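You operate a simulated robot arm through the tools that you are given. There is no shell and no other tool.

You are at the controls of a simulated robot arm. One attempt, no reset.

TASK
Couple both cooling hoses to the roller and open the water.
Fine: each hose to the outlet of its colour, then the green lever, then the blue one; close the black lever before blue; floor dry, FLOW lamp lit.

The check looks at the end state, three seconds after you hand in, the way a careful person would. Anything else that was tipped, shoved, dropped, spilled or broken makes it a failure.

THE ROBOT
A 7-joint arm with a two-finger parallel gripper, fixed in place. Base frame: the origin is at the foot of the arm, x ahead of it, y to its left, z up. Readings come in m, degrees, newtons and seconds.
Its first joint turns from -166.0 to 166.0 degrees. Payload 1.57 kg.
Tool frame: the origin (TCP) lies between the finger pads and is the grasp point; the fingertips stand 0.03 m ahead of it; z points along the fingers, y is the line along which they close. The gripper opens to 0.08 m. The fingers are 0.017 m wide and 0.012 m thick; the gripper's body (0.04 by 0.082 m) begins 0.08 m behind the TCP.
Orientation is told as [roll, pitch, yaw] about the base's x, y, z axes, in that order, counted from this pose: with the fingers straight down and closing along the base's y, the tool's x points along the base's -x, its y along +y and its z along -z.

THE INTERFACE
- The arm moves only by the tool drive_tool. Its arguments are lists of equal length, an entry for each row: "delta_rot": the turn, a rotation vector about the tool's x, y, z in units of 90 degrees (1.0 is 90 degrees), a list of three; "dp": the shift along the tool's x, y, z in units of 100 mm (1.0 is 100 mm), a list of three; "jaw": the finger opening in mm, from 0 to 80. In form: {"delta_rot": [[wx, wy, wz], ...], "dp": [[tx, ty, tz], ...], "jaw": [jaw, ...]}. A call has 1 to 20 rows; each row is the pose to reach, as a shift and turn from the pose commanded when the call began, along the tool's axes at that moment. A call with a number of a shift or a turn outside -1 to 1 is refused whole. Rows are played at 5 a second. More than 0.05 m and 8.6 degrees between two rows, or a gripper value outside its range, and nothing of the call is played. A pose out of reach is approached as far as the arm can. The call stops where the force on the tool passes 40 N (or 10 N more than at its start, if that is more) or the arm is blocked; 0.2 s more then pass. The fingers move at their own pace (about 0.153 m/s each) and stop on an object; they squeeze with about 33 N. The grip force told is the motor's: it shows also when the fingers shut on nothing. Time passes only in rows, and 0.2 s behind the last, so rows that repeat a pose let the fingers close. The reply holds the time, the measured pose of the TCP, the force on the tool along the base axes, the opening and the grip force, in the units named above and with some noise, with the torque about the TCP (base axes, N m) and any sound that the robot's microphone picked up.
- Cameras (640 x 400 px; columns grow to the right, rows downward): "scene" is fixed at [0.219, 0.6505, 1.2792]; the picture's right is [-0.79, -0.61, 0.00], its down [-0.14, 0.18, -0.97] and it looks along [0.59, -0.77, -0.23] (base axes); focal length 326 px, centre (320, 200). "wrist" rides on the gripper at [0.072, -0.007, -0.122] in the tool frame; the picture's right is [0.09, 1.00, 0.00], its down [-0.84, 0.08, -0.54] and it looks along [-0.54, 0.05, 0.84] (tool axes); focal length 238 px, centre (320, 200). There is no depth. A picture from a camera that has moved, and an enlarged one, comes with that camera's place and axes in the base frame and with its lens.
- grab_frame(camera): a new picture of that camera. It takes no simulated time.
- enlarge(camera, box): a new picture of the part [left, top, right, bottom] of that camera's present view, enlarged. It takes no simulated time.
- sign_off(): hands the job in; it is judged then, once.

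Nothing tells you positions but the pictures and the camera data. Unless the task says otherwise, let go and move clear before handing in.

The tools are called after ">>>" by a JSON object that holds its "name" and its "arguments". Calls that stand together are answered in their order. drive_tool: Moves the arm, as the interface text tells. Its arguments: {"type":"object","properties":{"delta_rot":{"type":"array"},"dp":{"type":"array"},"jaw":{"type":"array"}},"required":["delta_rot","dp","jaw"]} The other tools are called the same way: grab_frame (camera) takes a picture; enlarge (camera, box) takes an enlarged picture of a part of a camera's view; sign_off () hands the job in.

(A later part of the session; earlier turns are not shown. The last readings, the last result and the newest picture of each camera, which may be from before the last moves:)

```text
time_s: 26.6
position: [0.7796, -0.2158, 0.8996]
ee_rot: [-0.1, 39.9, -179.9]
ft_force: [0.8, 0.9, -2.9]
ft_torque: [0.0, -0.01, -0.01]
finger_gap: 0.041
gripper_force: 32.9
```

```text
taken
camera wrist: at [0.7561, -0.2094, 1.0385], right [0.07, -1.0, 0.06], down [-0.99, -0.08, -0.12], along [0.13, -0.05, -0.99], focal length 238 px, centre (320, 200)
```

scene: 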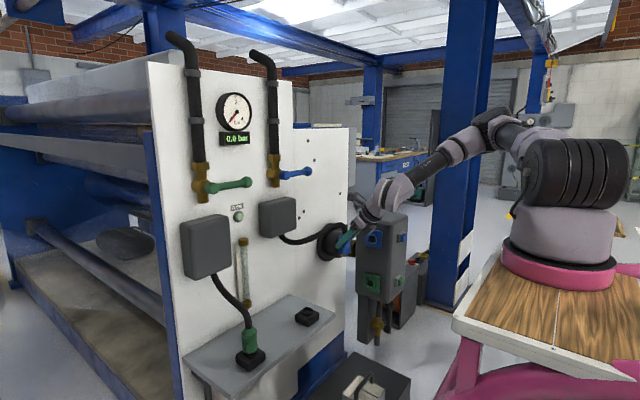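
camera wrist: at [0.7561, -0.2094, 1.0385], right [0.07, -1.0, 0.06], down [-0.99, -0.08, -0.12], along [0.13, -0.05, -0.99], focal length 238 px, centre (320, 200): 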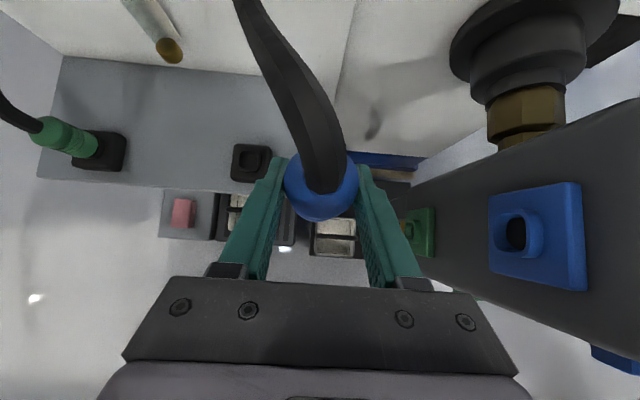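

The outlet reads consistently at about (0.764, -0.375, 0.859). Now I'll rotate the held plug so its nose points to -y, with the hand coming from above and the -x/+y side.

>>> {"name": "drive_tool", "arguments": {"delta_rot": [[-0.039, -0.033, -0.076], [-0.079, -0.065, -0.151], [-0.118, -0.098, -0.227], [-0.157, -0.13, -0.302], [-0.196, -0.163, -0.378], [-0.236, -0.196, -0.454], [-0.275, -0.228, -0.529], [-0.314, -0.261, -0.605], [-0.353, -0.293, -0.68], [-0.393, -0.326, -0.756], [-0.432, -0.358, -0.831], [-0.471, -0.391, -0.907]], "dp": [[0, 0, 0], [0, 0, 0], [0, 0, 0], [0, 0, 0], [0, 0, 0], [0, 0, 0], [0, 0, 0], [0, 0, 0], [0, 0, 0], [0, 0, 0], [0, 0, 0], [0, 0, 0]], "jaw": [20, 20, 20, 20, 20, 20, 20, 20, 20, 20, 20, 20]}}

>>> {"name": "grab_frame", "arguments": {"camera": "scene"}}

>>> {"name": "grab_frame", "arguments": {"camera": "wrist"}}

```text
time_s: 29.2
position: [0.7802, -0.2194, 0.8983]
ee_rot: [57.2, -32.8, -130.0]
ft_force: [-0.2, 0.4, -1.4]
ft_torque: [0.0, -0.01, -0.01]
finger_gap: 0.0412
gripper_force: 32.8
```

```text
taken
```

scene: 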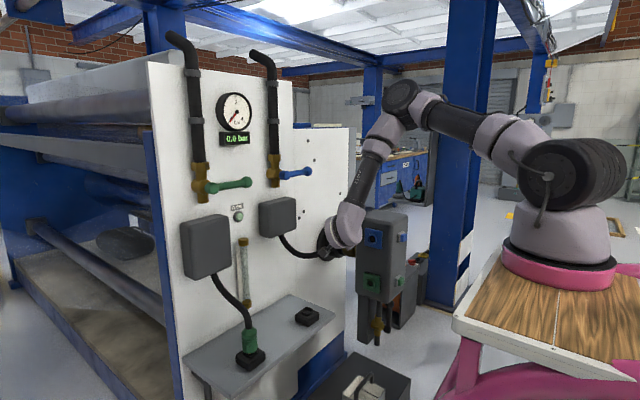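

```text
taken
camera wrist: at [0.758, -0.0786, 0.9102], right [0.75, 0.06, 0.65], down [-0.64, -0.12, 0.76], along [0.13, -0.99, -0.05], focal length 238 px, centre (320, 200)
```

wrist: 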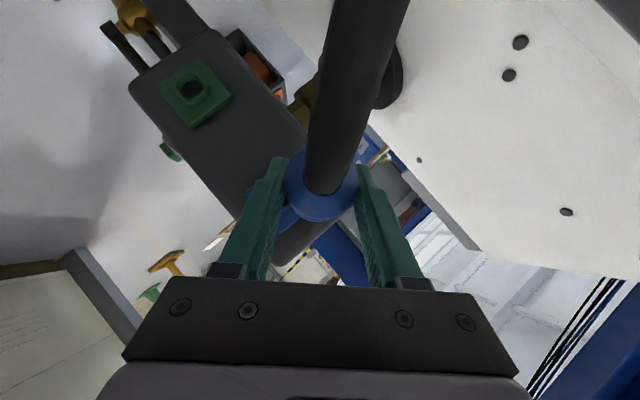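

The plug now points to -y, and my estimate of the green outlet holds at (0.764, -0.375, 0.683). I'll move to just in front of the blue outlet.

>>> {"name": "drive_tool", "arguments": {"delta_rot": [[0, 0, 0], [0, 0, 0], [0, 0, 0]], "dp": [[-0.07, -0.13, 0.165], [-0.14, -0.26, 0.33], [-0.204, -0.389, 0.495]], "jaw": [20, 20, 20]}}

>>> {"name": "grab_frame", "arguments": {"camera": "wrist"}}

>>> {"name": "enlarge", "arguments": {"camera": "scene", "box": [310, 190, 430, 265]}}

```text
time_s: 30.0
position: [0.7635, -0.27, 0.8588]
ee_rot: [57.2, -32.7, -130.0]
ft_force: [0.0, 0.3, -1.4]
ft_torque: [0.0, 0.02, -0.02]
finger_gap: 0.0413
gripper_force: 32.9
```

```text
taken
camera wrist: at [0.7421, -0.1292, 0.8718], right [0.75, 0.06, 0.65], down [-0.64, -0.12, 0.75], along [0.13, -0.99, -0.05], focal length 238 px, centre (320, 200)
```

wrist: 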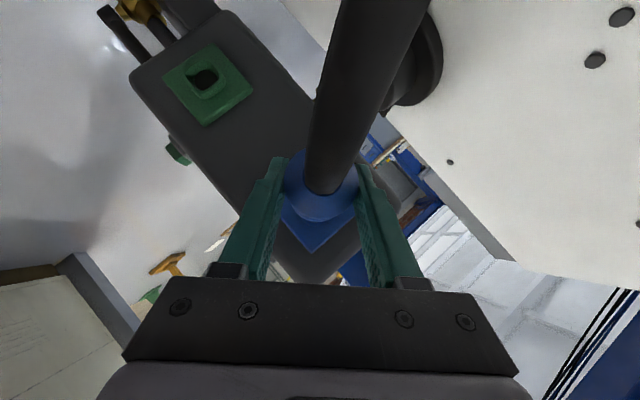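

```text
5.33 times, centred on (370, 228) of scene
camera zoom: at [0.219, 0.6505, 1.2792], right [-0.79, -0.61, 0.0], down [-0.14, 0.18, -0.97], along [0.59, -0.77, -0.23], focal length 1740 px, centre (53, 53)
```

zoom: 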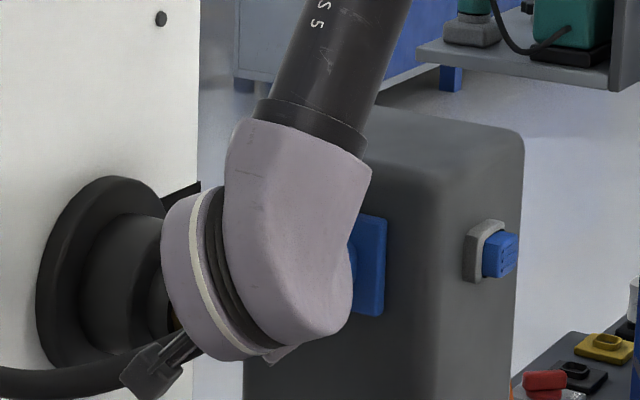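

The arm blocks the scene camera here, so I'll shift diagonally to get the blue outlet visible past the plug and pin it down accurately.

>>> {"name": "drive_tool", "arguments": {"delta_rot": [[0, 0, 0], [0, 0, 0], [0, 0, 0]], "dp": [[0, 0.3, 0], [0, 0.6, 0], [0, 0.9, 0]], "jaw": [20, 20, 20]}}

>>> {"name": "grab_frame", "arguments": {"camera": "wrist"}}

>>> {"name": "enlarge", "arguments": {"camera": "wrist", "box": [100, 40, 300, 165]}}

>>> {"name": "enlarge", "arguments": {"camera": "scene", "box": [310, 190, 430, 265]}}

```text
time_s: 30.8
position: [0.8281, -0.27, 0.9242]
ee_rot: [57.2, -32.9, -130.0]
ft_force: [0.5, -0.2, -1.8]
ft_torque: [0.01, 0.01, -0.03]
finger_gap: 0.0411
gripper_force: 33.1
```

```text
taken
camera wrist: at [0.8064, -0.1298, 0.9345], right [0.75, 0.06, 0.65], down [-0.64, -0.12, 0.76], along [0.13, -0.99, -0.05], focal length 238 px, centre (320, 200)
```

wrist: 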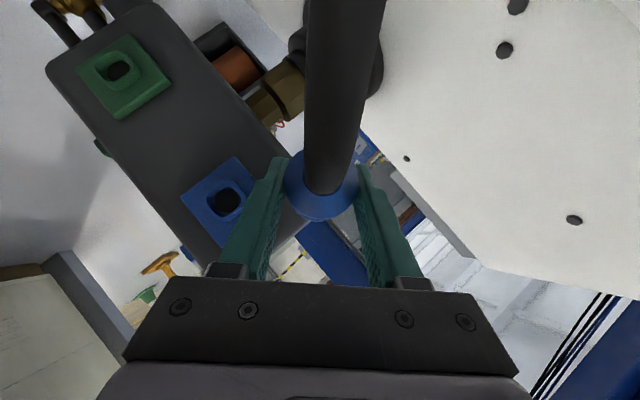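

```text
3.20 times, centred on (200, 102) of wrist
camera zoom: at [0.8064, -0.1298, 0.9345], right [0.75, 0.06, 0.65], down [-0.64, -0.12, 0.76], along [0.13, -0.99, -0.05], focal length 763 px, centre (704, 512)
```

zoom: 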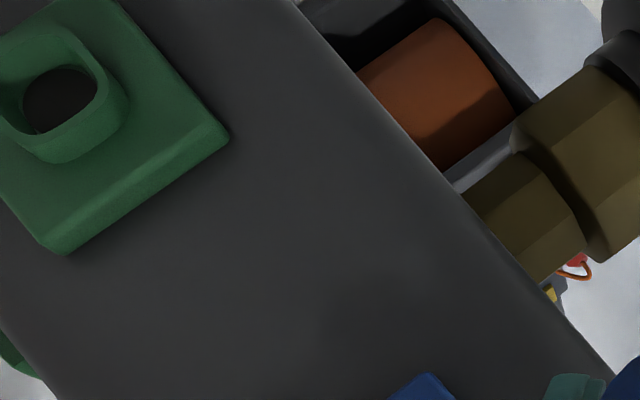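

```text
5.33 times, centred on (370, 228) of scene
camera zoom: at [0.219, 0.6505, 1.2792], right [-0.79, -0.61, 0.0], down [-0.14, 0.18, -0.97], along [0.59, -0.77, -0.23], focal length 1740 px, centre (53, 53)
```

zoom: 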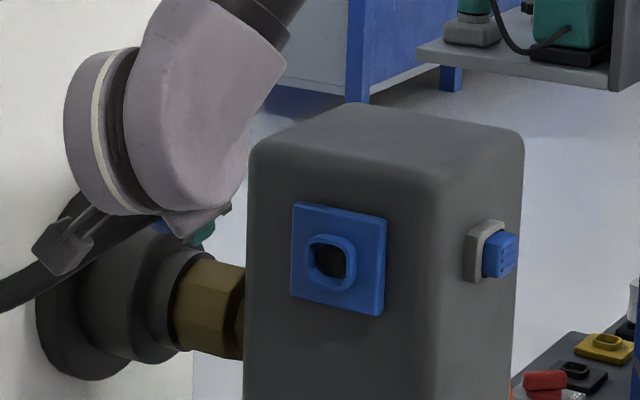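

>>> {"name": "enlarge", "arguments": {"camera": "wrist", "box": [160, 140, 320, 240]}}

>>> {"name": "enlarge", "arguments": {"camera": "wrist", "box": [60, 20, 220, 120]}}

>>> {"name": "enlarge", "arguments": {"camera": "scene", "box": [340, 215, 404, 255]}}

```text
4.00 times, centred on (240, 190) of wrist
camera zoom: at [0.8064, -0.1298, 0.9345], right [0.75, 0.06, 0.65], down [-0.64, -0.12, 0.76], along [0.13, -0.99, -0.05], focal length 953 px, centre (640, 240)
```

zoom: 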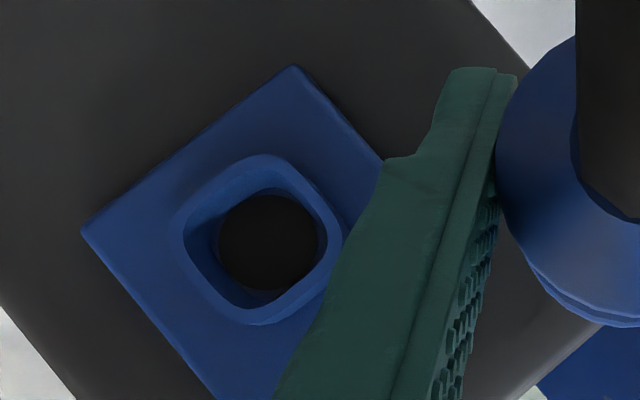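

```text
4.00 times, centred on (140, 70) of wrist
camera zoom: at [0.8064, -0.1298, 0.9345], right [0.75, 0.06, 0.65], down [-0.64, -0.12, 0.76], along [0.13, -0.99, -0.05], focal length 953 px, centre (1040, 720)
```

zoom: 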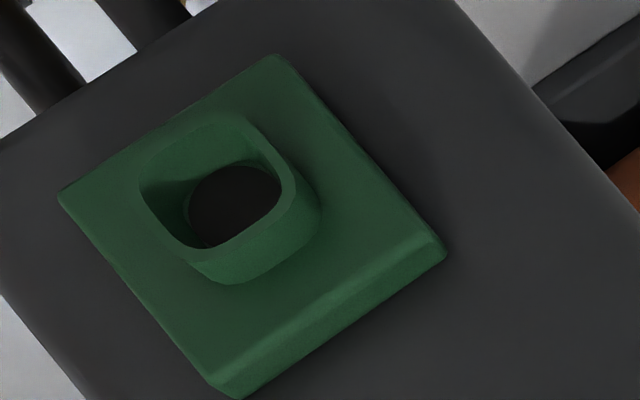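

```text
10.00 times, centred on (372, 235) of scene
camera zoom: at [0.219, 0.6505, 1.2792], right [-0.79, -0.61, 0.0], down [-0.14, 0.18, -0.97], along [0.59, -0.77, -0.23], focal length 3263 px, centre (-200, -150)
```

zoom: 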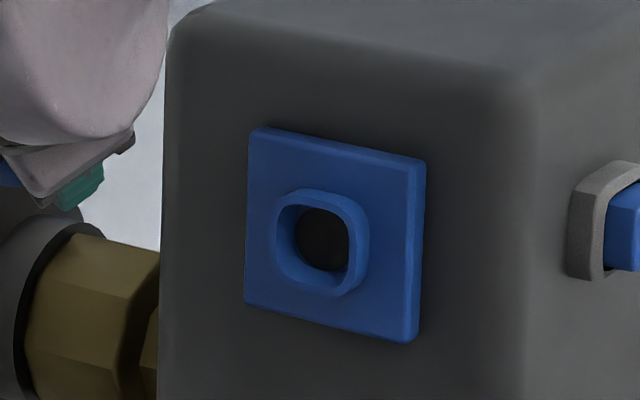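

Triangulating gives the blue outlet axis at x ≈ 0.765, z ≈ 0.8595 with its rim at y ≈ -0.3695, and the green axis at x ≈ 0.766, z ≈ 0.677. I'll go back in line and advance slowly toward -y.

>>> {"name": "drive_tool", "arguments": {"delta_rot": [[0, 0, 0], [0, 0, 0], [0, 0, 0], [0, 0, 0]], "dp": [[0.003, -0.3, 0.002], [0.006, -0.6, 0.004], [0.009, -0.904, 0.007], [-0.119, -0.904, 0.16]], "jaw": [20, 20, 20, 20]}}

>>> {"name": "grab_frame", "arguments": {"camera": "wrist"}}

```text
time_s: 31.8
position: [0.7644, -0.2889, 0.8576]
ee_rot: [57.2, -33.0, -129.9]
ft_force: [-0.4, 0.6, -0.2]
ft_torque: [0.01, 0.02, -0.04]
finger_gap: 0.0411
gripper_force: 32.6
```

```text
taken
camera wrist: at [0.7423, -0.1496, 0.8696], right [0.75, 0.06, 0.65], down [-0.64, -0.12, 0.75], along [0.13, -0.99, -0.05], focal length 238 px, centre (320, 200)
```

wrist: 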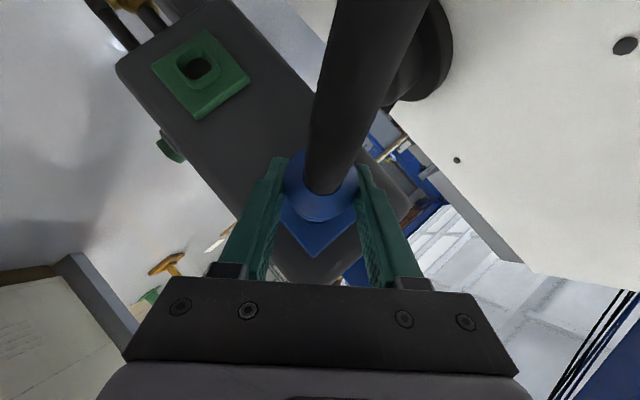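

The alignment looks right to within a couple of millimetres. Pushing in slowly in small steps now, watching force and sound.

>>> {"name": "drive_tool", "arguments": {"delta_rot": [[0, 0, 0], [0, 0, 0], [0, 0, 0], [0, 0, 0], [0, 0, 0], [0, 0, 0]], "dp": [[0, 0.02, 0], [-0.026, 0.02, 0.031], [-0.051, 0.02, 0.061], [-0.077, 0.02, 0.092], [-0.103, 0.02, 0.123], [-0.129, 0.02, 0.153]], "jaw": [20, 20, 20, 20, 20, 20]}}

>>> {"name": "grab_frame", "arguments": {"camera": "wrist"}}

```text
time_s: 33.2
position: [0.7643, -0.3091, 0.8603]
ee_rot: [57.1, -32.8, -130.0]
ft_force: [-0.1, -0.5, -2.8]
ft_torque: [0.01, -0.01, -0.02]
finger_gap: 0.0412
gripper_force: 32.7
```

```text
taken
camera wrist: at [0.7438, -0.1681, 0.8713], right [0.75, 0.06, 0.65], down [-0.64, -0.12, 0.75], along [0.13, -0.99, -0.05], focal length 238 px, centre (320, 200)
```

wrist: 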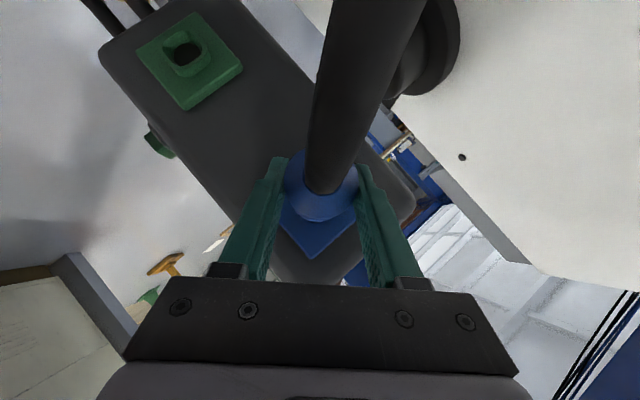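

>>> {"name": "drive_tool", "arguments": {"delta_rot": [[0, 0, 0], [0, 0, 0], [0, 0, 0], [0, 0, 0], [0, 0, 0], [0, 0, 0], [0, 0, 0]], "dp": [[-0.019, 0, 0.023], [-0.039, 0, 0.046], [-0.058, 0, 0.069], [-0.077, 0, 0.092], [-0.096, 0, 0.115], [-0.116, 0, 0.138], [-0.135, 0, 0.161]], "jaw": [20, 20, 20, 20, 20, 20, 20]}}

>>> {"name": "grab_frame", "arguments": {"camera": "wrist"}}

```text
time_s: 34.8
position: [0.7653, -0.3278, 0.8594]
ee_rot: [57.0, -32.8, -129.8]
ft_force: [-3.0, 27.9, -2.7]
ft_torque: [0.34, -0.02, -0.25]
finger_gap: 0.0414
gripper_force: 33.1
```

```text
taken
camera wrist: at [0.7443, -0.1876, 0.8712], right [0.75, 0.06, 0.65], down [-0.64, -0.13, 0.76], along [0.13, -0.99, -0.06], focal length 238 px, centre (320, 200)
```

wrist: 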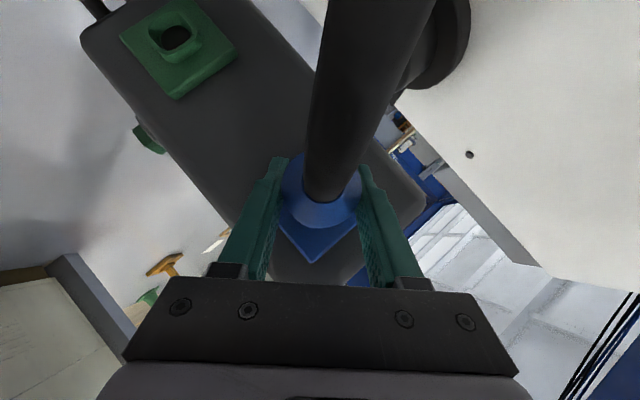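

>>> {"name": "enlarge", "arguments": {"camera": "wrist", "box": [240, 140, 400, 270]}}

>>> {"name": "enlarge", "arguments": {"camera": "scene", "box": [300, 190, 420, 290]}}

```text
3.08 times, centred on (320, 205) of wrist
camera zoom: at [0.7443, -0.1876, 0.8712], right [0.75, 0.06, 0.65], down [-0.64, -0.13, 0.76], along [0.13, -0.99, -0.06], focal length 733 px, centre (320, 185)
```

zoom: 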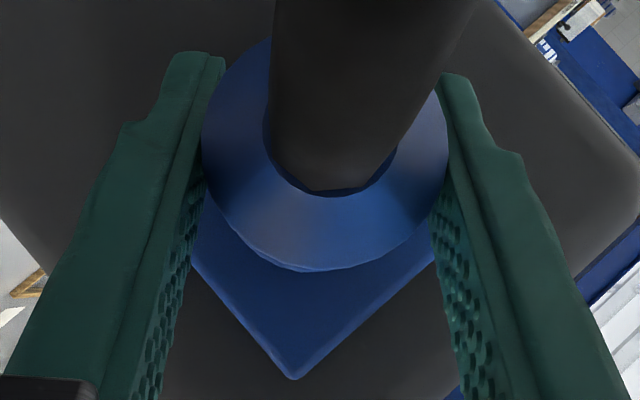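

```text
4.00 times, centred on (360, 240) of scene
camera zoom: at [0.219, 0.6505, 1.2792], right [-0.79, -0.61, 0.0], down [-0.14, 0.18, -0.97], along [0.59, -0.77, -0.23], focal length 1305 px, centre (160, 40)
```

zoom: 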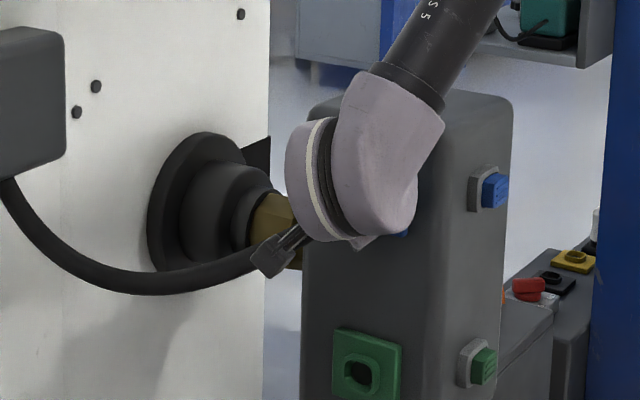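

I have contact with about 28 N along y, and the plug slid roughly 9 mm in the fingers, but no click was reported. I'll ease off and pull back lightly to test whether it latched.

>>> {"name": "drive_tool", "arguments": {"delta_rot": [[0, 0, 0], [0, 0, 0]], "dp": [[0.019, 0, -0.023], [0.039, 0, -0.046]], "jaw": [20, 20]}}

>>> {"name": "drive_tool", "arguments": {"delta_rot": [[0, 0, 0], [0, 0, 0]], "dp": [[0.013, 0, -0.015], [0.026, 0, -0.031]], "jaw": [20, 20]}}

>>> {"name": "enlarge", "arguments": {"camera": "wrist", "box": [240, 140, 400, 270]}}

```text
time_s: 35.4
position: [0.7663, -0.3287, 0.8604]
ee_rot: [57.3, -33.0, -130.4]
ft_force: [3.1, -9.4, -17.4]
ft_torque: [0.59, -0.08, 0.26]
finger_gap: 0.041
gripper_force: 32.7
```

```text
time_s: 36.0
position: [0.7657, -0.3239, 0.8598]
ee_rot: [57.2, -33.0, -130.2]
ft_force: [-14.1, -29.0, -8.8]
ft_torque: [0.05, 0.04, -0.06]
finger_gap: 0.0417
gripper_force: 32.6
```

```text
3.08 times, centred on (320, 205) of wrist
camera zoom: at [0.7446, -0.1824, 0.8717], right [0.76, 0.06, 0.65], down [-0.64, -0.12, 0.76], along [0.12, -0.99, -0.05], focal length 733 px, centre (320, 185)
```

zoom: 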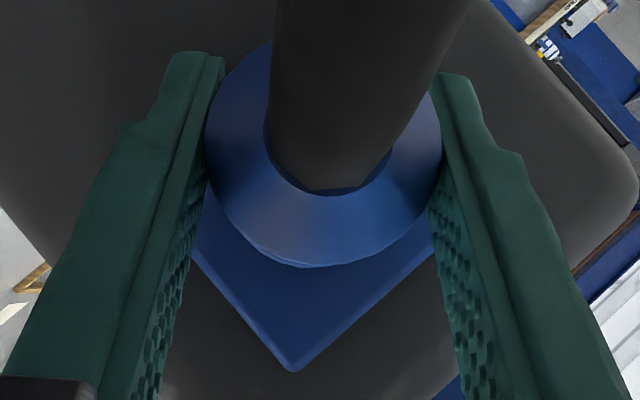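

The pull-back gave 29 N of tension with the plug held in the outlet, so it has latched. I'll relieve the tension, open the fingers, and withdraw away from the block.

>>> {"name": "drive_tool", "arguments": {"delta_rot": [[0, 0, 0], [0, 0, 0]], "dp": [[-0.013, 0, 0.016], [-0.02, 0, 0.024]], "jaw": [20, 20]}}

>>> {"name": "drive_tool", "arguments": {"delta_rot": [[0, 0, 0], [0, 0, 0], [0, 0, 0]], "dp": [[0, 0, 0], [0, 0, 0], [0, 0, 0]], "jaw": [50, 70, 76]}}

>>> {"name": "grab_frame", "arguments": {"camera": "wrist"}}

>>> {"name": "enlarge", "arguments": {"camera": "scene", "box": [300, 190, 420, 290]}}

```text
time_s: 36.6
position: [0.7658, -0.3225, 0.8593]
ee_rot: [57.2, -32.8, -129.9]
ft_force: [-10.3, -18.8, -13.7]
ft_torque: [-0.19, 0.07, -0.62]
finger_gap: 0.0412
gripper_force: 32.9
```

```text
time_s: 37.4
position: [0.7661, -0.3222, 0.8606]
ee_rot: [57.3, -32.9, -129.9]
ft_force: [0.1, -0.3, 0.0]
ft_torque: [0.0, -0.03, 0.02]
finger_gap: 0.0758
gripper_force: 0.1
```

```text
taken
camera wrist: at [0.7442, -0.1821, 0.8727], right [0.75, 0.06, 0.65], down [-0.64, -0.12, 0.75], along [0.13, -0.99, -0.05], focal length 238 px, centre (320, 200)
```

wrist: 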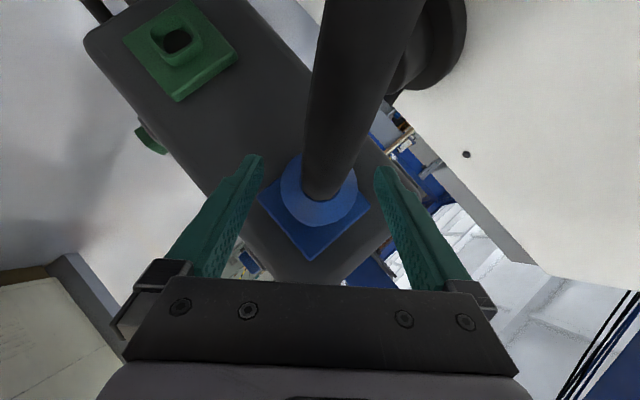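

```text
4.00 times, centred on (360, 240) of scene
camera zoom: at [0.219, 0.6505, 1.2792], right [-0.79, -0.61, 0.0], down [-0.14, 0.18, -0.97], along [0.59, -0.77, -0.23], focal length 1305 px, centre (160, 40)
```

zoom: 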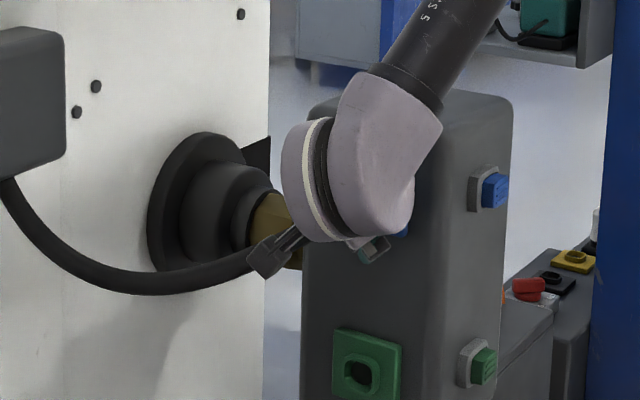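

The plug stays put with no load. I'll back off along the tool axis and check the seating from a distance.

>>> {"name": "drive_tool", "arguments": {"delta_rot": [[0, 0, 0], [0, 0, 0], [0, 0, 0], [0, 0, 0]], "dp": [[0, 0, -0.25], [0, 0, -0.5], [0, 0, -0.75], [0, 0, -1.0]], "jaw": [76, 76, 78, 78]}}

>>> {"name": "grab_frame", "arguments": {"camera": "wrist"}}

>>> {"name": "enlarge", "arguments": {"camera": "scene", "box": [300, 190, 420, 290]}}

```text
time_s: 38.4
position: [0.7202, -0.2444, 0.9051]
ee_rot: [57.3, -32.7, -130.0]
ft_force: [1.1, -0.9, 0.0]
ft_torque: [0.03, -0.03, 0.02]
finger_gap: 0.0782
gripper_force: 0.1
```

```text
taken
camera wrist: at [0.6992, -0.1037, 0.9172], right [0.75, 0.06, 0.65], down [-0.64, -0.12, 0.76], along [0.13, -0.99, -0.05], focal length 238 px, centre (320, 200)
```

wrist: 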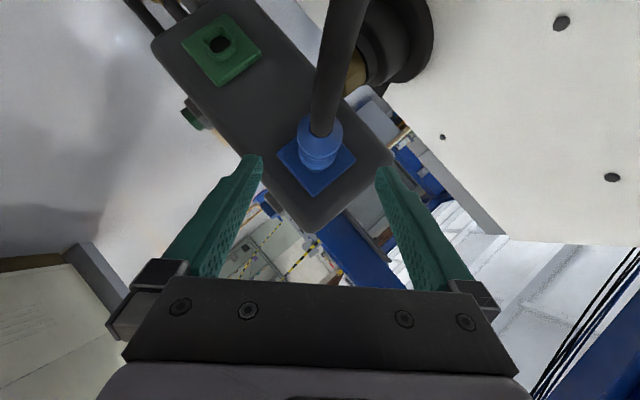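

```text
4.00 times, centred on (360, 240) of scene
camera zoom: at [0.219, 0.6505, 1.2792], right [-0.79, -0.61, 0.0], down [-0.14, 0.18, -0.97], along [0.59, -0.77, -0.23], focal length 1305 px, centre (160, 40)
```

zoom: 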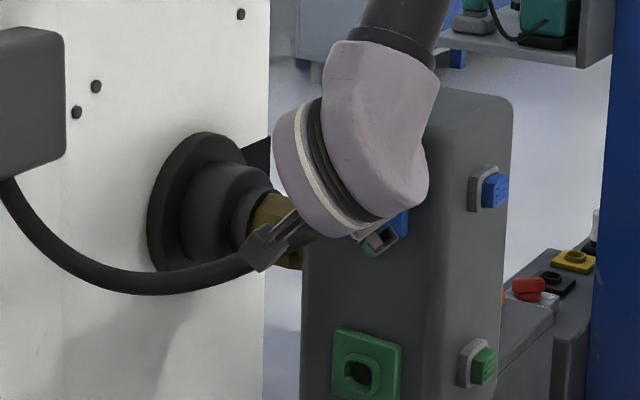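

The blue plug sits squarely in the blue outlet. Next I'll move clear toward +y and turn back to the downward-tilted grasp orientation for the green plug.

>>> {"name": "drive_tool", "arguments": {"delta_rot": [[0, 0, 0], [0, 0, 0], [0, 0, 0], [0, 0, 0]], "dp": [[0.13, 0.07, -0.18], [0.26, 0.14, -0.37], [0.39, 0.21, -0.55], [0.52, 0.28, -0.735]], "jaw": [80, 80, 80, 80]}}

>>> {"name": "drive_tool", "arguments": {"delta_rot": [[0.039, 0.033, 0.076], [0.079, 0.065, 0.151], [0.118, 0.098, 0.227], [0.157, 0.13, 0.302], [0.196, 0.163, 0.378], [0.236, 0.196, 0.454], [0.275, 0.228, 0.529], [0.314, 0.261, 0.605], [0.353, 0.293, 0.68], [0.393, 0.326, 0.756], [0.432, 0.358, 0.831], [0.471, 0.391, 0.907]], "dp": [[0.04, 0.023, -0.06], [0.09, 0.047, -0.12], [0.13, 0.07, -0.18], [0.17, 0.093, -0.24], [0.22, 0.117, -0.31], [0.26, 0.14, -0.37], [0.3, 0.163, -0.43], [0.35, 0.187, -0.49], [0.39, 0.21, -0.55], [0.43, 0.233, -0.61], [0.48, 0.257, -0.67], [0.52, 0.28, -0.735]], "jaw": [80, 80, 80, 80, 80, 80, 80, 80, 80, 80, 80, 80]}}

>>> {"name": "grab_frame", "arguments": {"camera": "wrist"}}

>>> {"name": "grab_frame", "arguments": {"camera": "scene"}}

>>> {"name": "enlarge", "arguments": {"camera": "scene", "box": [300, 190, 420, 290]}}

```text
time_s: 39.4
position: [0.7325, -0.1586, 0.9326]
ee_rot: [57.2, -32.8, -130.1]
ft_force: [0.3, 0.2, 0.5]
ft_torque: [-0.05, 0.0, -0.05]
finger_gap: 0.08
gripper_force: 0.1
```

```text
time_s: 42.0
position: [0.7494, -0.0675, 0.9576]
ee_rot: [-0.1, 40.1, 179.9]
ft_force: [-0.4, 0.6, -0.3]
ft_torque: [0.02, -0.01, -0.04]
finger_gap: 0.0802
gripper_force: 0.1
```

```text
taken
camera wrist: at [0.726, -0.0605, 1.0961], right [0.07, -1.0, 0.06], down [-0.99, -0.08, -0.12], along [0.13, -0.05, -0.99], focal length 238 px, centre (320, 200)
```

wrist: 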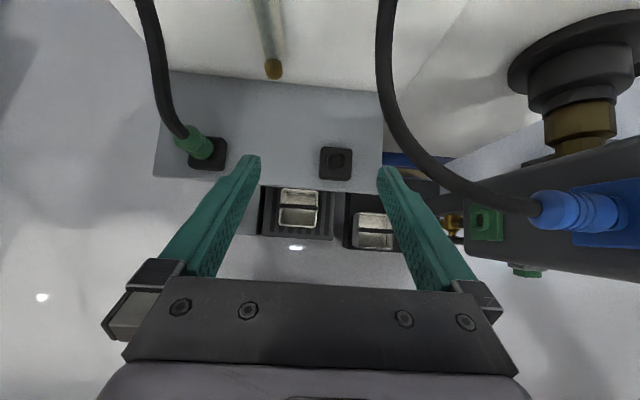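

```text
taken
```

scene: 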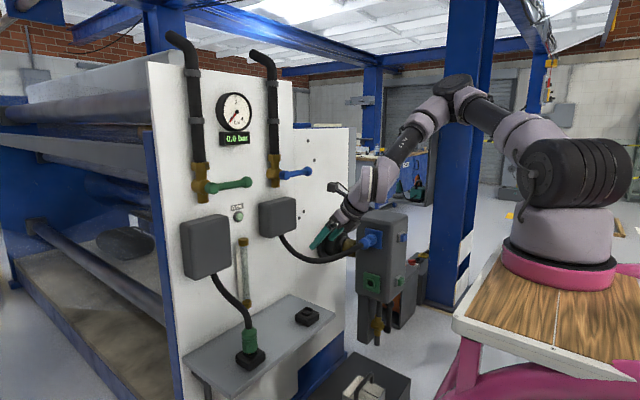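

```text
4.00 times, centred on (360, 240) of scene
camera zoom: at [0.219, 0.6505, 1.2792], right [-0.79, -0.61, 0.0], down [-0.14, 0.18, -0.97], along [0.59, -0.77, -0.23], focal length 1305 px, centre (160, 40)
```

zoom: 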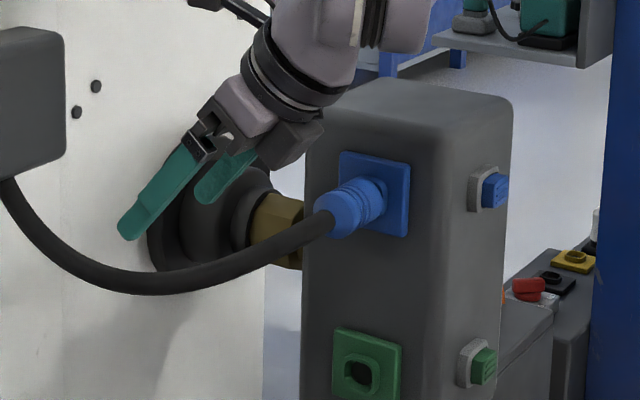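

The blue coupling looks fully seated. Before unplugging green, I'll do an empty-handed reach test at the low green outlet using the insertion orientation.

>>> {"name": "drive_tool", "arguments": {"delta_rot": [[-0.039, -0.033, -0.076], [-0.079, -0.065, -0.151], [-0.118, -0.098, -0.227], [-0.157, -0.13, -0.302], [-0.196, -0.163, -0.378], [-0.236, -0.196, -0.454], [-0.275, -0.228, -0.529], [-0.314, -0.261, -0.605], [-0.353, -0.293, -0.68], [-0.393, -0.326, -0.756], [-0.432, -0.358, -0.831], [-0.471, -0.391, -0.907]], "dp": [[0, 0, 0], [0, 0, 0], [0, 0, 0], [0, 0, 0], [0, 0, 0], [0, 0, 0], [0, 0, 0], [0, 0, 0], [0, 0, 0], [0, 0, 0], [0, 0, 0], [0, 0, 0]], "jaw": [80, 80, 80, 80, 80, 80, 80, 80, 80, 80, 80, 80]}}

>>> {"name": "drive_tool", "arguments": {"delta_rot": [[0, 0, 0], [0, 0, 0], [0, 0, 0], [0, 0, 0]], "dp": [[0.163, -0.212, 0.137], [0.325, -0.424, 0.273], [0.488, -0.636, 0.41], [0.65, -0.848, 0.546]], "jaw": [80, 80, 80, 80]}}

>>> {"name": "drive_tool", "arguments": {"delta_rot": [[0, 0, 0], [0, 0, 0], [0, 0, 0], [0, 0, 0], [0, 0, 0]], "dp": [[0.163, -0.212, 0.137], [0.325, -0.424, 0.273], [0.488, -0.636, 0.41], [0.65, -0.848, 0.546], [0.759, -0.99, 0.637]], "jaw": [80, 80, 80, 80, 80]}}

>>> {"name": "grab_frame", "arguments": {"camera": "wrist"}}

>>> {"name": "grab_frame", "arguments": {"camera": "scene"}}

```text
time_s: 44.6
position: [0.7494, -0.0678, 0.9542]
ee_rot: [57.2, -32.9, -129.9]
ft_force: [0.1, -0.4, 0.6]
ft_torque: [0.01, 0.01, -0.01]
finger_gap: 0.0799
gripper_force: 0.0
```

```text
time_s: 45.6
position: [0.7503, -0.0752, 0.8443]
ee_rot: [57.2, -32.8, -129.9]
ft_force: [0.7, 0.5, -0.3]
ft_torque: [0.0, -0.04, 0.0]
finger_gap: 0.0801
gripper_force: 0.0
out of reach, approached as far as the arm can: row 4
```

```text
time_s: 46.8
position: [0.7493, -0.1303, 0.7949]
ee_rot: [57.2, -32.7, -129.9]
ft_force: [-0.2, -0.2, -0.5]
ft_torque: [0.0, 0.01, -0.02]
finger_gap: 0.0799
gripper_force: 0.0
out of reach, approached as far as the arm can: row 1, 2, 3, 4, 5
```

```text
taken
camera wrist: at [0.7272, 0.0102, 0.806], right [0.75, 0.06, 0.65], down [-0.64, -0.13, 0.75], along [0.13, -0.99, -0.06], focal length 238 px, centre (320, 200)
```

wrist: 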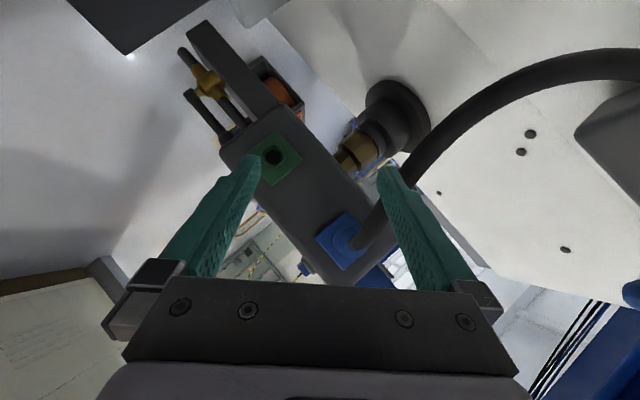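

```text
taken
```

scene: 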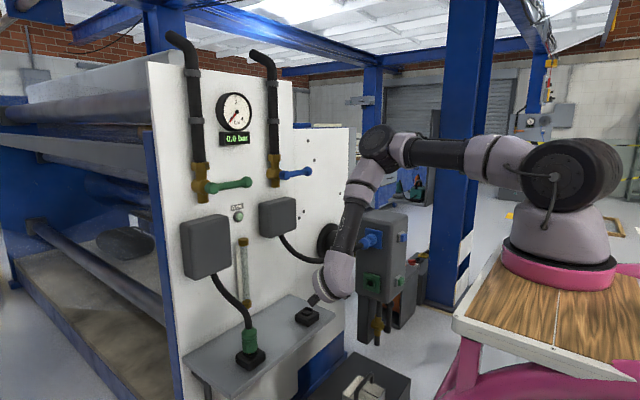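

>>> {"name": "drive_tool", "arguments": {"delta_rot": [[0, 0, 0], [0, 0, 0], [0, 0, 0], [0, 0, 0]], "dp": [[-0.04, -0.093, 0.163], [-0.078, -0.186, 0.327], [-0.116, -0.278, 0.49], [-0.155, -0.371, 0.653]], "jaw": [20, 10, 10, 10]}}

>>> {"name": "grab_frame", "arguments": {"camera": "scene"}}

```text
time_s: 47.8
position: [0.748, -0.1899, 0.7808]
ee_rot: [57.2, -32.9, -129.9]
ft_force: [0.3, -0.6, 0.0]
ft_torque: [-0.01, 0.01, -0.02]
finger_gap: 0.01
gripper_force: 0.1
out of reach, approached as far as the arm can: row 2, 3, 4
```

```text
taken
```

scene: 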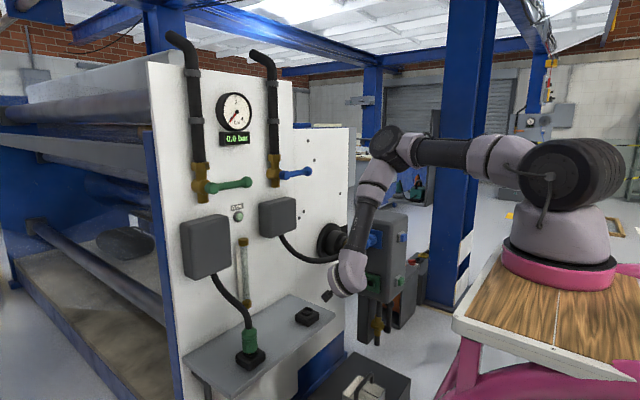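

The wrist seems unable to go below about z = 0.9, so the low outlet may need a steeper tool. I'll check the drain valve geometry from here too.

>>> {"name": "grab_frame", "arguments": {"camera": "wrist"}}

>>> {"name": "enlarge", "arguments": {"camera": "wrist", "box": [100, 0, 300, 125]}}

>>> {"name": "enlarge", "arguments": {"camera": "scene", "box": [340, 280, 436, 340]}}

```text
taken
camera wrist: at [0.7259, -0.0499, 0.7919], right [0.75, 0.06, 0.65], down [-0.64, -0.12, 0.76], along [0.13, -0.99, -0.06], focal length 238 px, centre (320, 200)
```

wrist: 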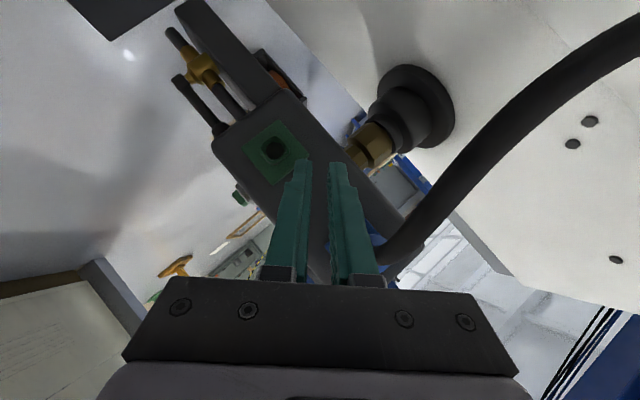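

```text
3.20 times, centred on (200, 62) of wrist
camera zoom: at [0.7259, -0.0499, 0.7919], right [0.75, 0.06, 0.65], down [-0.64, -0.12, 0.76], along [0.13, -0.99, -0.06], focal length 763 px, centre (704, 640)
```

zoom: 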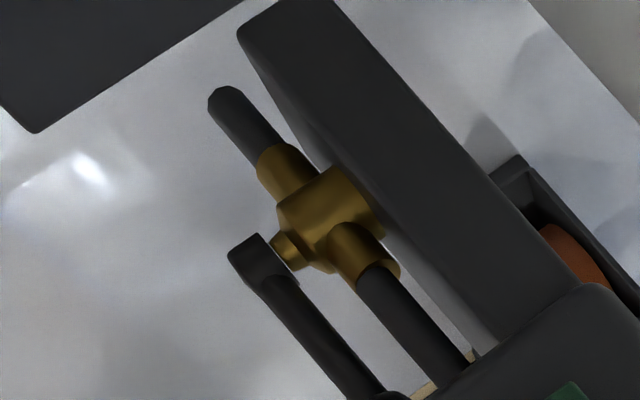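

```text
6.67 times, centred on (388, 310) of scene
camera zoom: at [0.219, 0.6505, 1.2792], right [-0.79, -0.61, 0.0], down [-0.14, 0.18, -0.97], along [0.59, -0.77, -0.23], focal length 2176 px, centre (-133, -533)
```

zoom: 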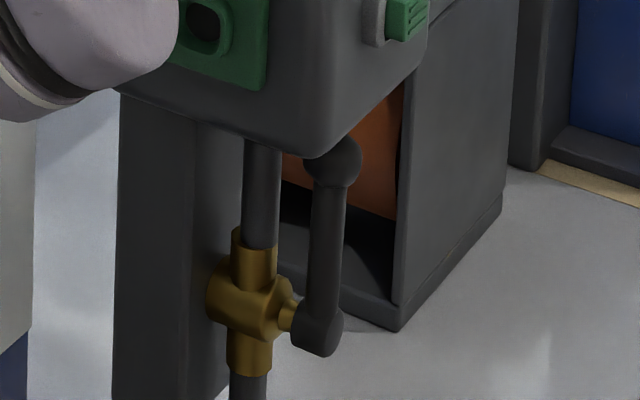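

The black lever's hub is at about (0.729, -0.471, 0.438) and its knob, pointing up, at about (0.722, -0.471, 0.563). The arm has to work lower than my current posture allows, so I'll go tool-down and test how low it reaches.

>>> {"name": "drive_tool", "arguments": {"delta_rot": [[0, 0, 0], [0, 0, 0], [0, 0, 0], [0, 0, 0]], "dp": [[-0.03, 0.08, -0.17], [-0.06, 0.16, -0.34], [-0.09, 0.24, -0.51], [-0.117, 0.318, -0.686]], "jaw": [10, 10, 10, 10]}}

>>> {"name": "drive_tool", "arguments": {"delta_rot": [[0.039, 0.033, 0.076], [0.079, 0.065, 0.151], [0.118, 0.098, 0.227], [0.157, 0.13, 0.302], [0.196, 0.163, 0.378], [0.236, 0.196, 0.454], [0.275, 0.228, 0.529], [0.314, 0.261, 0.605], [0.353, 0.293, 0.68], [0.393, 0.326, 0.756], [0.432, 0.358, 0.831], [0.471, 0.391, 0.907]], "dp": [[0, 0.03, -0.06], [-0.02, 0.05, -0.11], [-0.03, 0.08, -0.17], [-0.04, 0.11, -0.23], [-0.05, 0.13, -0.29], [-0.06, 0.16, -0.34], [-0.07, 0.19, -0.4], [-0.08, 0.21, -0.46], [-0.09, 0.24, -0.51], [-0.1, 0.26, -0.57], [-0.11, 0.29, -0.63], [-0.117, 0.318, -0.686]], "jaw": [10, 10, 10, 10, 10, 10, 10, 10, 10, 10, 10, 10]}}

>>> {"name": "drive_tool", "arguments": {"delta_rot": [[0, -0.09, 0], [0, -0.18, 0], [0, -0.27, 0], [0, -0.36, 0], [0, -0.444, 0]], "dp": [[0, 0, 0], [0, 0, 0], [0, 0, 0], [0, 0, 0], [0, 0, 0]], "jaw": [10, 10, 10, 10, 10]}}

>>> {"name": "grab_frame", "arguments": {"camera": "wrist"}}

>>> {"name": "grab_frame", "arguments": {"camera": "scene"}}

```text
time_s: 48.8
position: [0.7324, -0.1454, 0.8436]
ee_rot: [57.3, -32.9, -130.0]
ft_force: [-0.2, 0.2, 0.2]
ft_torque: [-0.01, 0.01, -0.01]
finger_gap: 0.01
gripper_force: 0.0
```

```text
time_s: 51.4
position: [0.7172, -0.1008, 0.903]
ee_rot: [-0.2, 40.1, 179.9]
ft_force: [0.9, 0.1, -0.9]
ft_torque: [-0.04, 0.05, -0.01]
finger_gap: 0.0102
gripper_force: 0.1
```

```text
time_s: 52.6
position: [0.7185, -0.1005, 0.9038]
ee_rot: [0.0, 0.0, -180.0]
ft_force: [0.1, 0.6, 0.4]
ft_torque: [0.02, -0.02, -0.01]
finger_gap: 0.01
gripper_force: 0.0
```

```text
taken
camera wrist: at [0.7899, -0.0936, 1.0256], right [0.09, -1.0, 0.0], down [-0.84, -0.08, 0.54], along [-0.54, -0.05, -0.84], focal length 238 px, centre (320, 200)
```

wrist: 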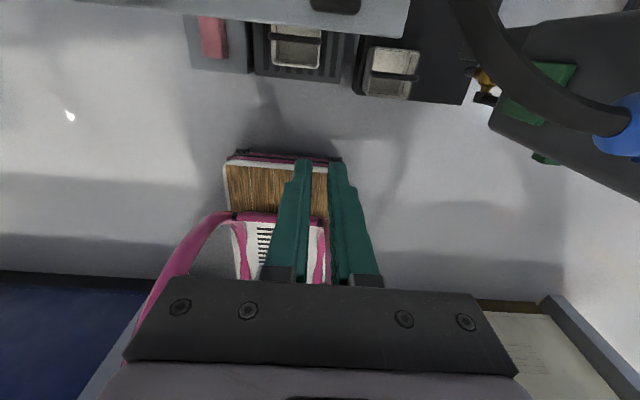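

```text
taken
```

scene: 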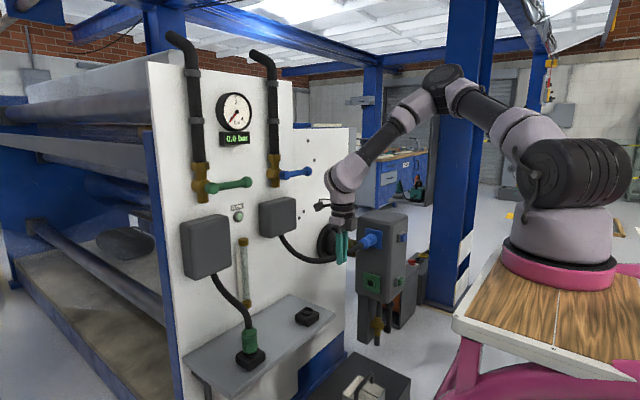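

Tool-down works here. Now I'll lower straight down at this clear spot in front of the shelf to learn the limit.

>>> {"name": "drive_tool", "arguments": {"delta_rot": [[0, 0, 0], [0, 0, 0], [0, 0, 0], [0, 0, 0], [0, 0, 0]], "dp": [[0, 0, 0.2], [0, 0, 0.4], [0, 0, 0.6], [0, 0, 0.8], [0, 0, 1.0]], "jaw": [10, 10, 10, 10, 10]}}

>>> {"name": "drive_tool", "arguments": {"delta_rot": [[0, 0, 0], [0, 0, 0], [0, 0, 0], [0, 0, 0], [0, 0, 0], [0, 0, 0]], "dp": [[0, 0, 0.2], [0, 0, 0.4], [0, 0, 0.6], [0, 0, 0.8], [0, 0, 0.9], [0, 0, 1.0]], "jaw": [10, 10, 10, 10, 10, 10]}}

>>> {"name": "drive_tool", "arguments": {"delta_rot": [[0, 0, 0], [0, 0, 0], [0, 0, 0], [0, 0, 0], [0, 0, 0], [0, 0, 0]], "dp": [[0, 0, 0.2], [0, 0, 0.4], [0, 0, 0.6], [0, 0, 0.8], [0, 0, 0.9], [0, 0, 1.0]], "jaw": [10, 10, 10, 10, 10, 10]}}

>>> {"name": "grab_frame", "arguments": {"camera": "scene"}}

```text
time_s: 53.8
position: [0.7184, -0.1005, 0.8036]
ee_rot: [0.0, 0.1, -179.9]
ft_force: [-0.5, -0.1, -0.7]
ft_torque: [-0.01, 0.01, -0.01]
finger_gap: 0.0099
gripper_force: 0.1
```

```text
time_s: 55.2
position: [0.7197, -0.0985, 0.7043]
ee_rot: [0.0, 0.1, -180.0]
ft_force: [-0.3, 0.6, 0.2]
ft_torque: [0.02, -0.03, -0.01]
finger_gap: 0.0101
gripper_force: 0.0
```

```text
time_s: 56.6
position: [0.72, -0.1, 0.6551]
ee_rot: [0.0, 0.1, -180.0]
ft_force: [0.4, -0.5, 0.5]
ft_torque: [0.01, 0.01, 0.01]
finger_gap: 0.0102
gripper_force: 0.1
out of reach, approached as far as the arm can: row 3, 4, 5, 6
```

```text
taken
```

scene: 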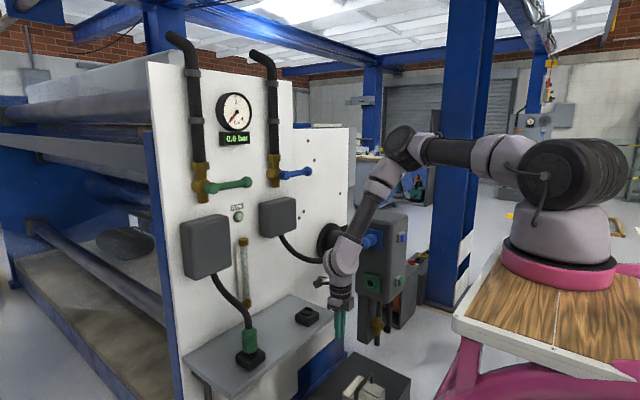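

>>> {"name": "enlarge", "arguments": {"camera": "scene", "box": [320, 90, 640, 300]}}

>>> {"name": "grab_frame", "arguments": {"camera": "wrist"}}

```text
1.90 times, centred on (480, 195) of scene
camera zoom: at [0.219, 0.6505, 1.2792], right [-0.79, -0.61, 0.0], down [-0.14, 0.18, -0.97], along [0.59, -0.77, -0.23], focal length 622 px, centre (15, 210)
```

zoom: 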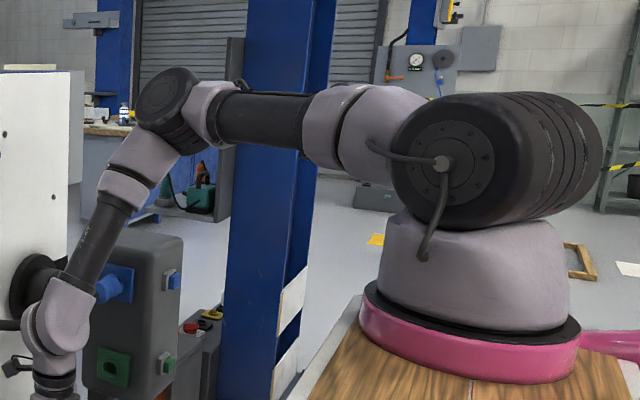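

```text
taken
camera wrist: at [0.791, -0.0914, 0.7768], right [0.09, -1.0, 0.0], down [-0.84, -0.08, 0.54], along [-0.54, -0.05, -0.84], focal length 238 px, centre (320, 200)
```

wrist: 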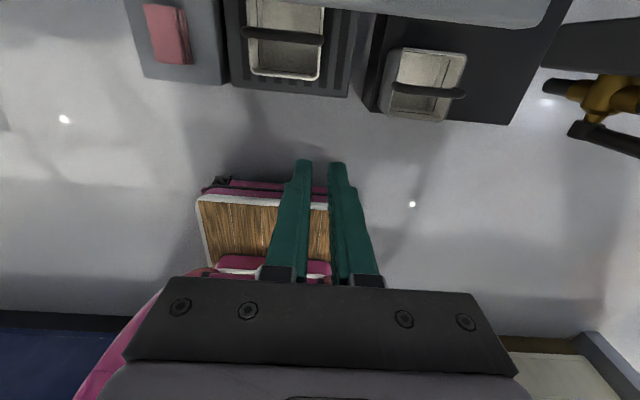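

The tool-down limit here is z ≈ 0.655. My earlier 180° roll may have wound a wrist joint to its stop and distorted the arm's posture. I'll unwind by -180° about the tool axis and retest.

>>> {"name": "drive_tool", "arguments": {"delta_rot": [[0, 0, -0.09], [0, 0, -0.18], [0, 0, -0.27], [0, 0, -0.36], [0, 0, -0.45], [0, 0, -0.54], [0, 0, -0.63], [0, 0, -0.72], [0, 0, -0.81], [0, 0, -0.9], [0, 0, -0.99]], "dp": [[0, 0, -0.1], [0, 0, -0.2], [0, 0, -0.3], [0, 0, -0.4], [0, 0, -0.5], [0, 0, -0.6], [0, 0, -0.7], [0, 0, -0.8], [0, 0, -0.9], [0, 0, -1], [0, 0, -1]], "jaw": [10, 10, 10, 10, 10, 10, 10, 10, 10, 10, 10]}}

>>> {"name": "drive_tool", "arguments": {"delta_rot": [[0, 0, -0.09], [0, 0, -0.18], [0, 0, -0.27], [0, 0, -0.36], [0, 0, -0.45], [0, 0, -0.54], [0, 0, -0.63], [0, 0, -0.72], [0, 0, -0.81], [0, 0, -0.9], [0, 0, -0.99]], "dp": [[0, 0, 0], [0, 0, 0], [0, 0, 0], [0, 0, 0], [0, 0, 0], [0, 0, 0], [0, 0, 0], [0, 0, 0], [0, 0, 0], [0, 0, 0], [0, 0, 0]], "jaw": [10, 10, 10, 10, 10, 10, 10, 10, 10, 10, 10]}}

>>> {"name": "enlarge", "arguments": {"camera": "scene", "box": [320, 40, 640, 250]}}

```text
time_s: 59.0
position: [0.7172, -0.101, 0.7526]
ee_rot: [0.1, 0.1, -90.7]
ft_force: [0.5, 0.2, 0.7]
ft_torque: [0.0, 0.03, 0.0]
finger_gap: 0.01
gripper_force: 0.0
```

```text
time_s: 61.4
position: [0.7189, -0.101, 0.7527]
ee_rot: [0.1, 0.0, -1.6]
ft_force: [0.7, -1.1, -0.3]
ft_torque: [0.04, 0.02, -0.03]
finger_gap: 0.01
gripper_force: 0.0
```

```text
1.90 times, centred on (480, 145) of scene
camera zoom: at [0.219, 0.6505, 1.2792], right [-0.79, -0.61, 0.0], down [-0.14, 0.18, -0.97], along [0.59, -0.77, -0.23], focal length 622 px, centre (15, 305)
```

zoom: 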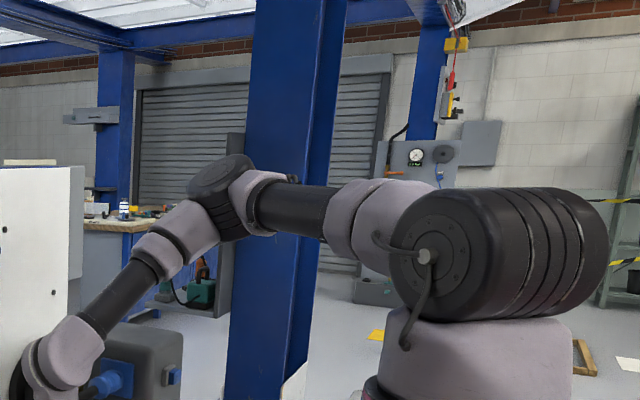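

Now I'll retest lowering from this unwound posture.

>>> {"name": "drive_tool", "arguments": {"delta_rot": [[0, 0, 0], [0, 0, 0], [0, 0, 0], [0, 0, 0], [0, 0, 0], [0, 0, 0]], "dp": [[0, 0, 0.2], [0, 0, 0.4], [0, 0, 0.6], [0, 0, 0.8], [0, 0, 0.9], [0, 0, 1.0]], "jaw": [10, 10, 10, 10, 10, 10]}}

>>> {"name": "drive_tool", "arguments": {"delta_rot": [[0, 0, 0], [0, 0, 0], [0, 0, 0], [0, 0, 0], [0, 0, 0], [0, 0, 0]], "dp": [[0, 0, 0.1], [0, 0, 0.2], [0, 0, 0.3], [0, 0, 0.4], [0, 0, 0.5], [0, 0, 0.6]], "jaw": [10, 10, 10, 10, 10, 10]}}

>>> {"name": "grab_frame", "arguments": {"camera": "wrist"}}

>>> {"name": "grab_frame", "arguments": {"camera": "scene"}}

```text
time_s: 62.8
position: [0.7165, -0.1019, 0.6546]
ee_rot: [0.1, 0.0, -1.8]
ft_force: [0.4, 0.6, 0.0]
ft_torque: [-0.02, 0.0, 0.01]
finger_gap: 0.0101
gripper_force: 0.1
out of reach, approached as far as the arm can: row 6
```

```text
time_s: 64.2
position: [0.7159, -0.1011, 0.6552]
ee_rot: [0.0, -0.1, -1.8]
ft_force: [-0.7, 0.1, 0.3]
ft_torque: [0.0, 0.03, 0.01]
finger_gap: 0.0098
gripper_force: 0.0
out of reach, approached as far as the arm can: row 1, 2, 3, 4, 5, 6
```

```text
taken
camera wrist: at [0.645, -0.1047, 0.7765], right [-0.06, 1.0, 0.0], down [0.84, 0.05, 0.54], along [0.54, 0.03, -0.84], focal length 238 px, centre (320, 200)
```

wrist: 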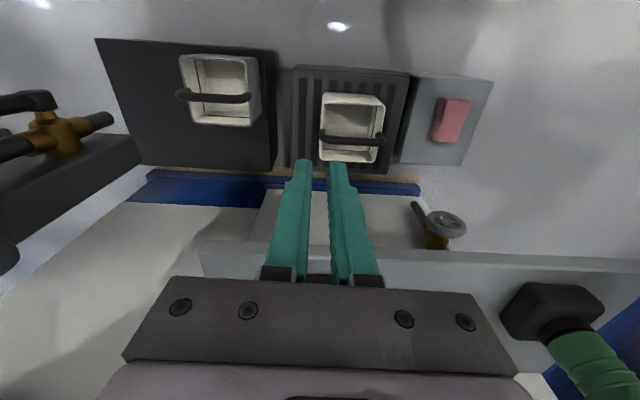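

```text
taken
```

scene: 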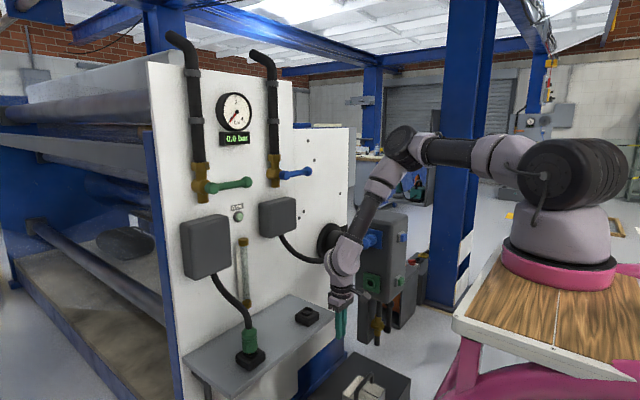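

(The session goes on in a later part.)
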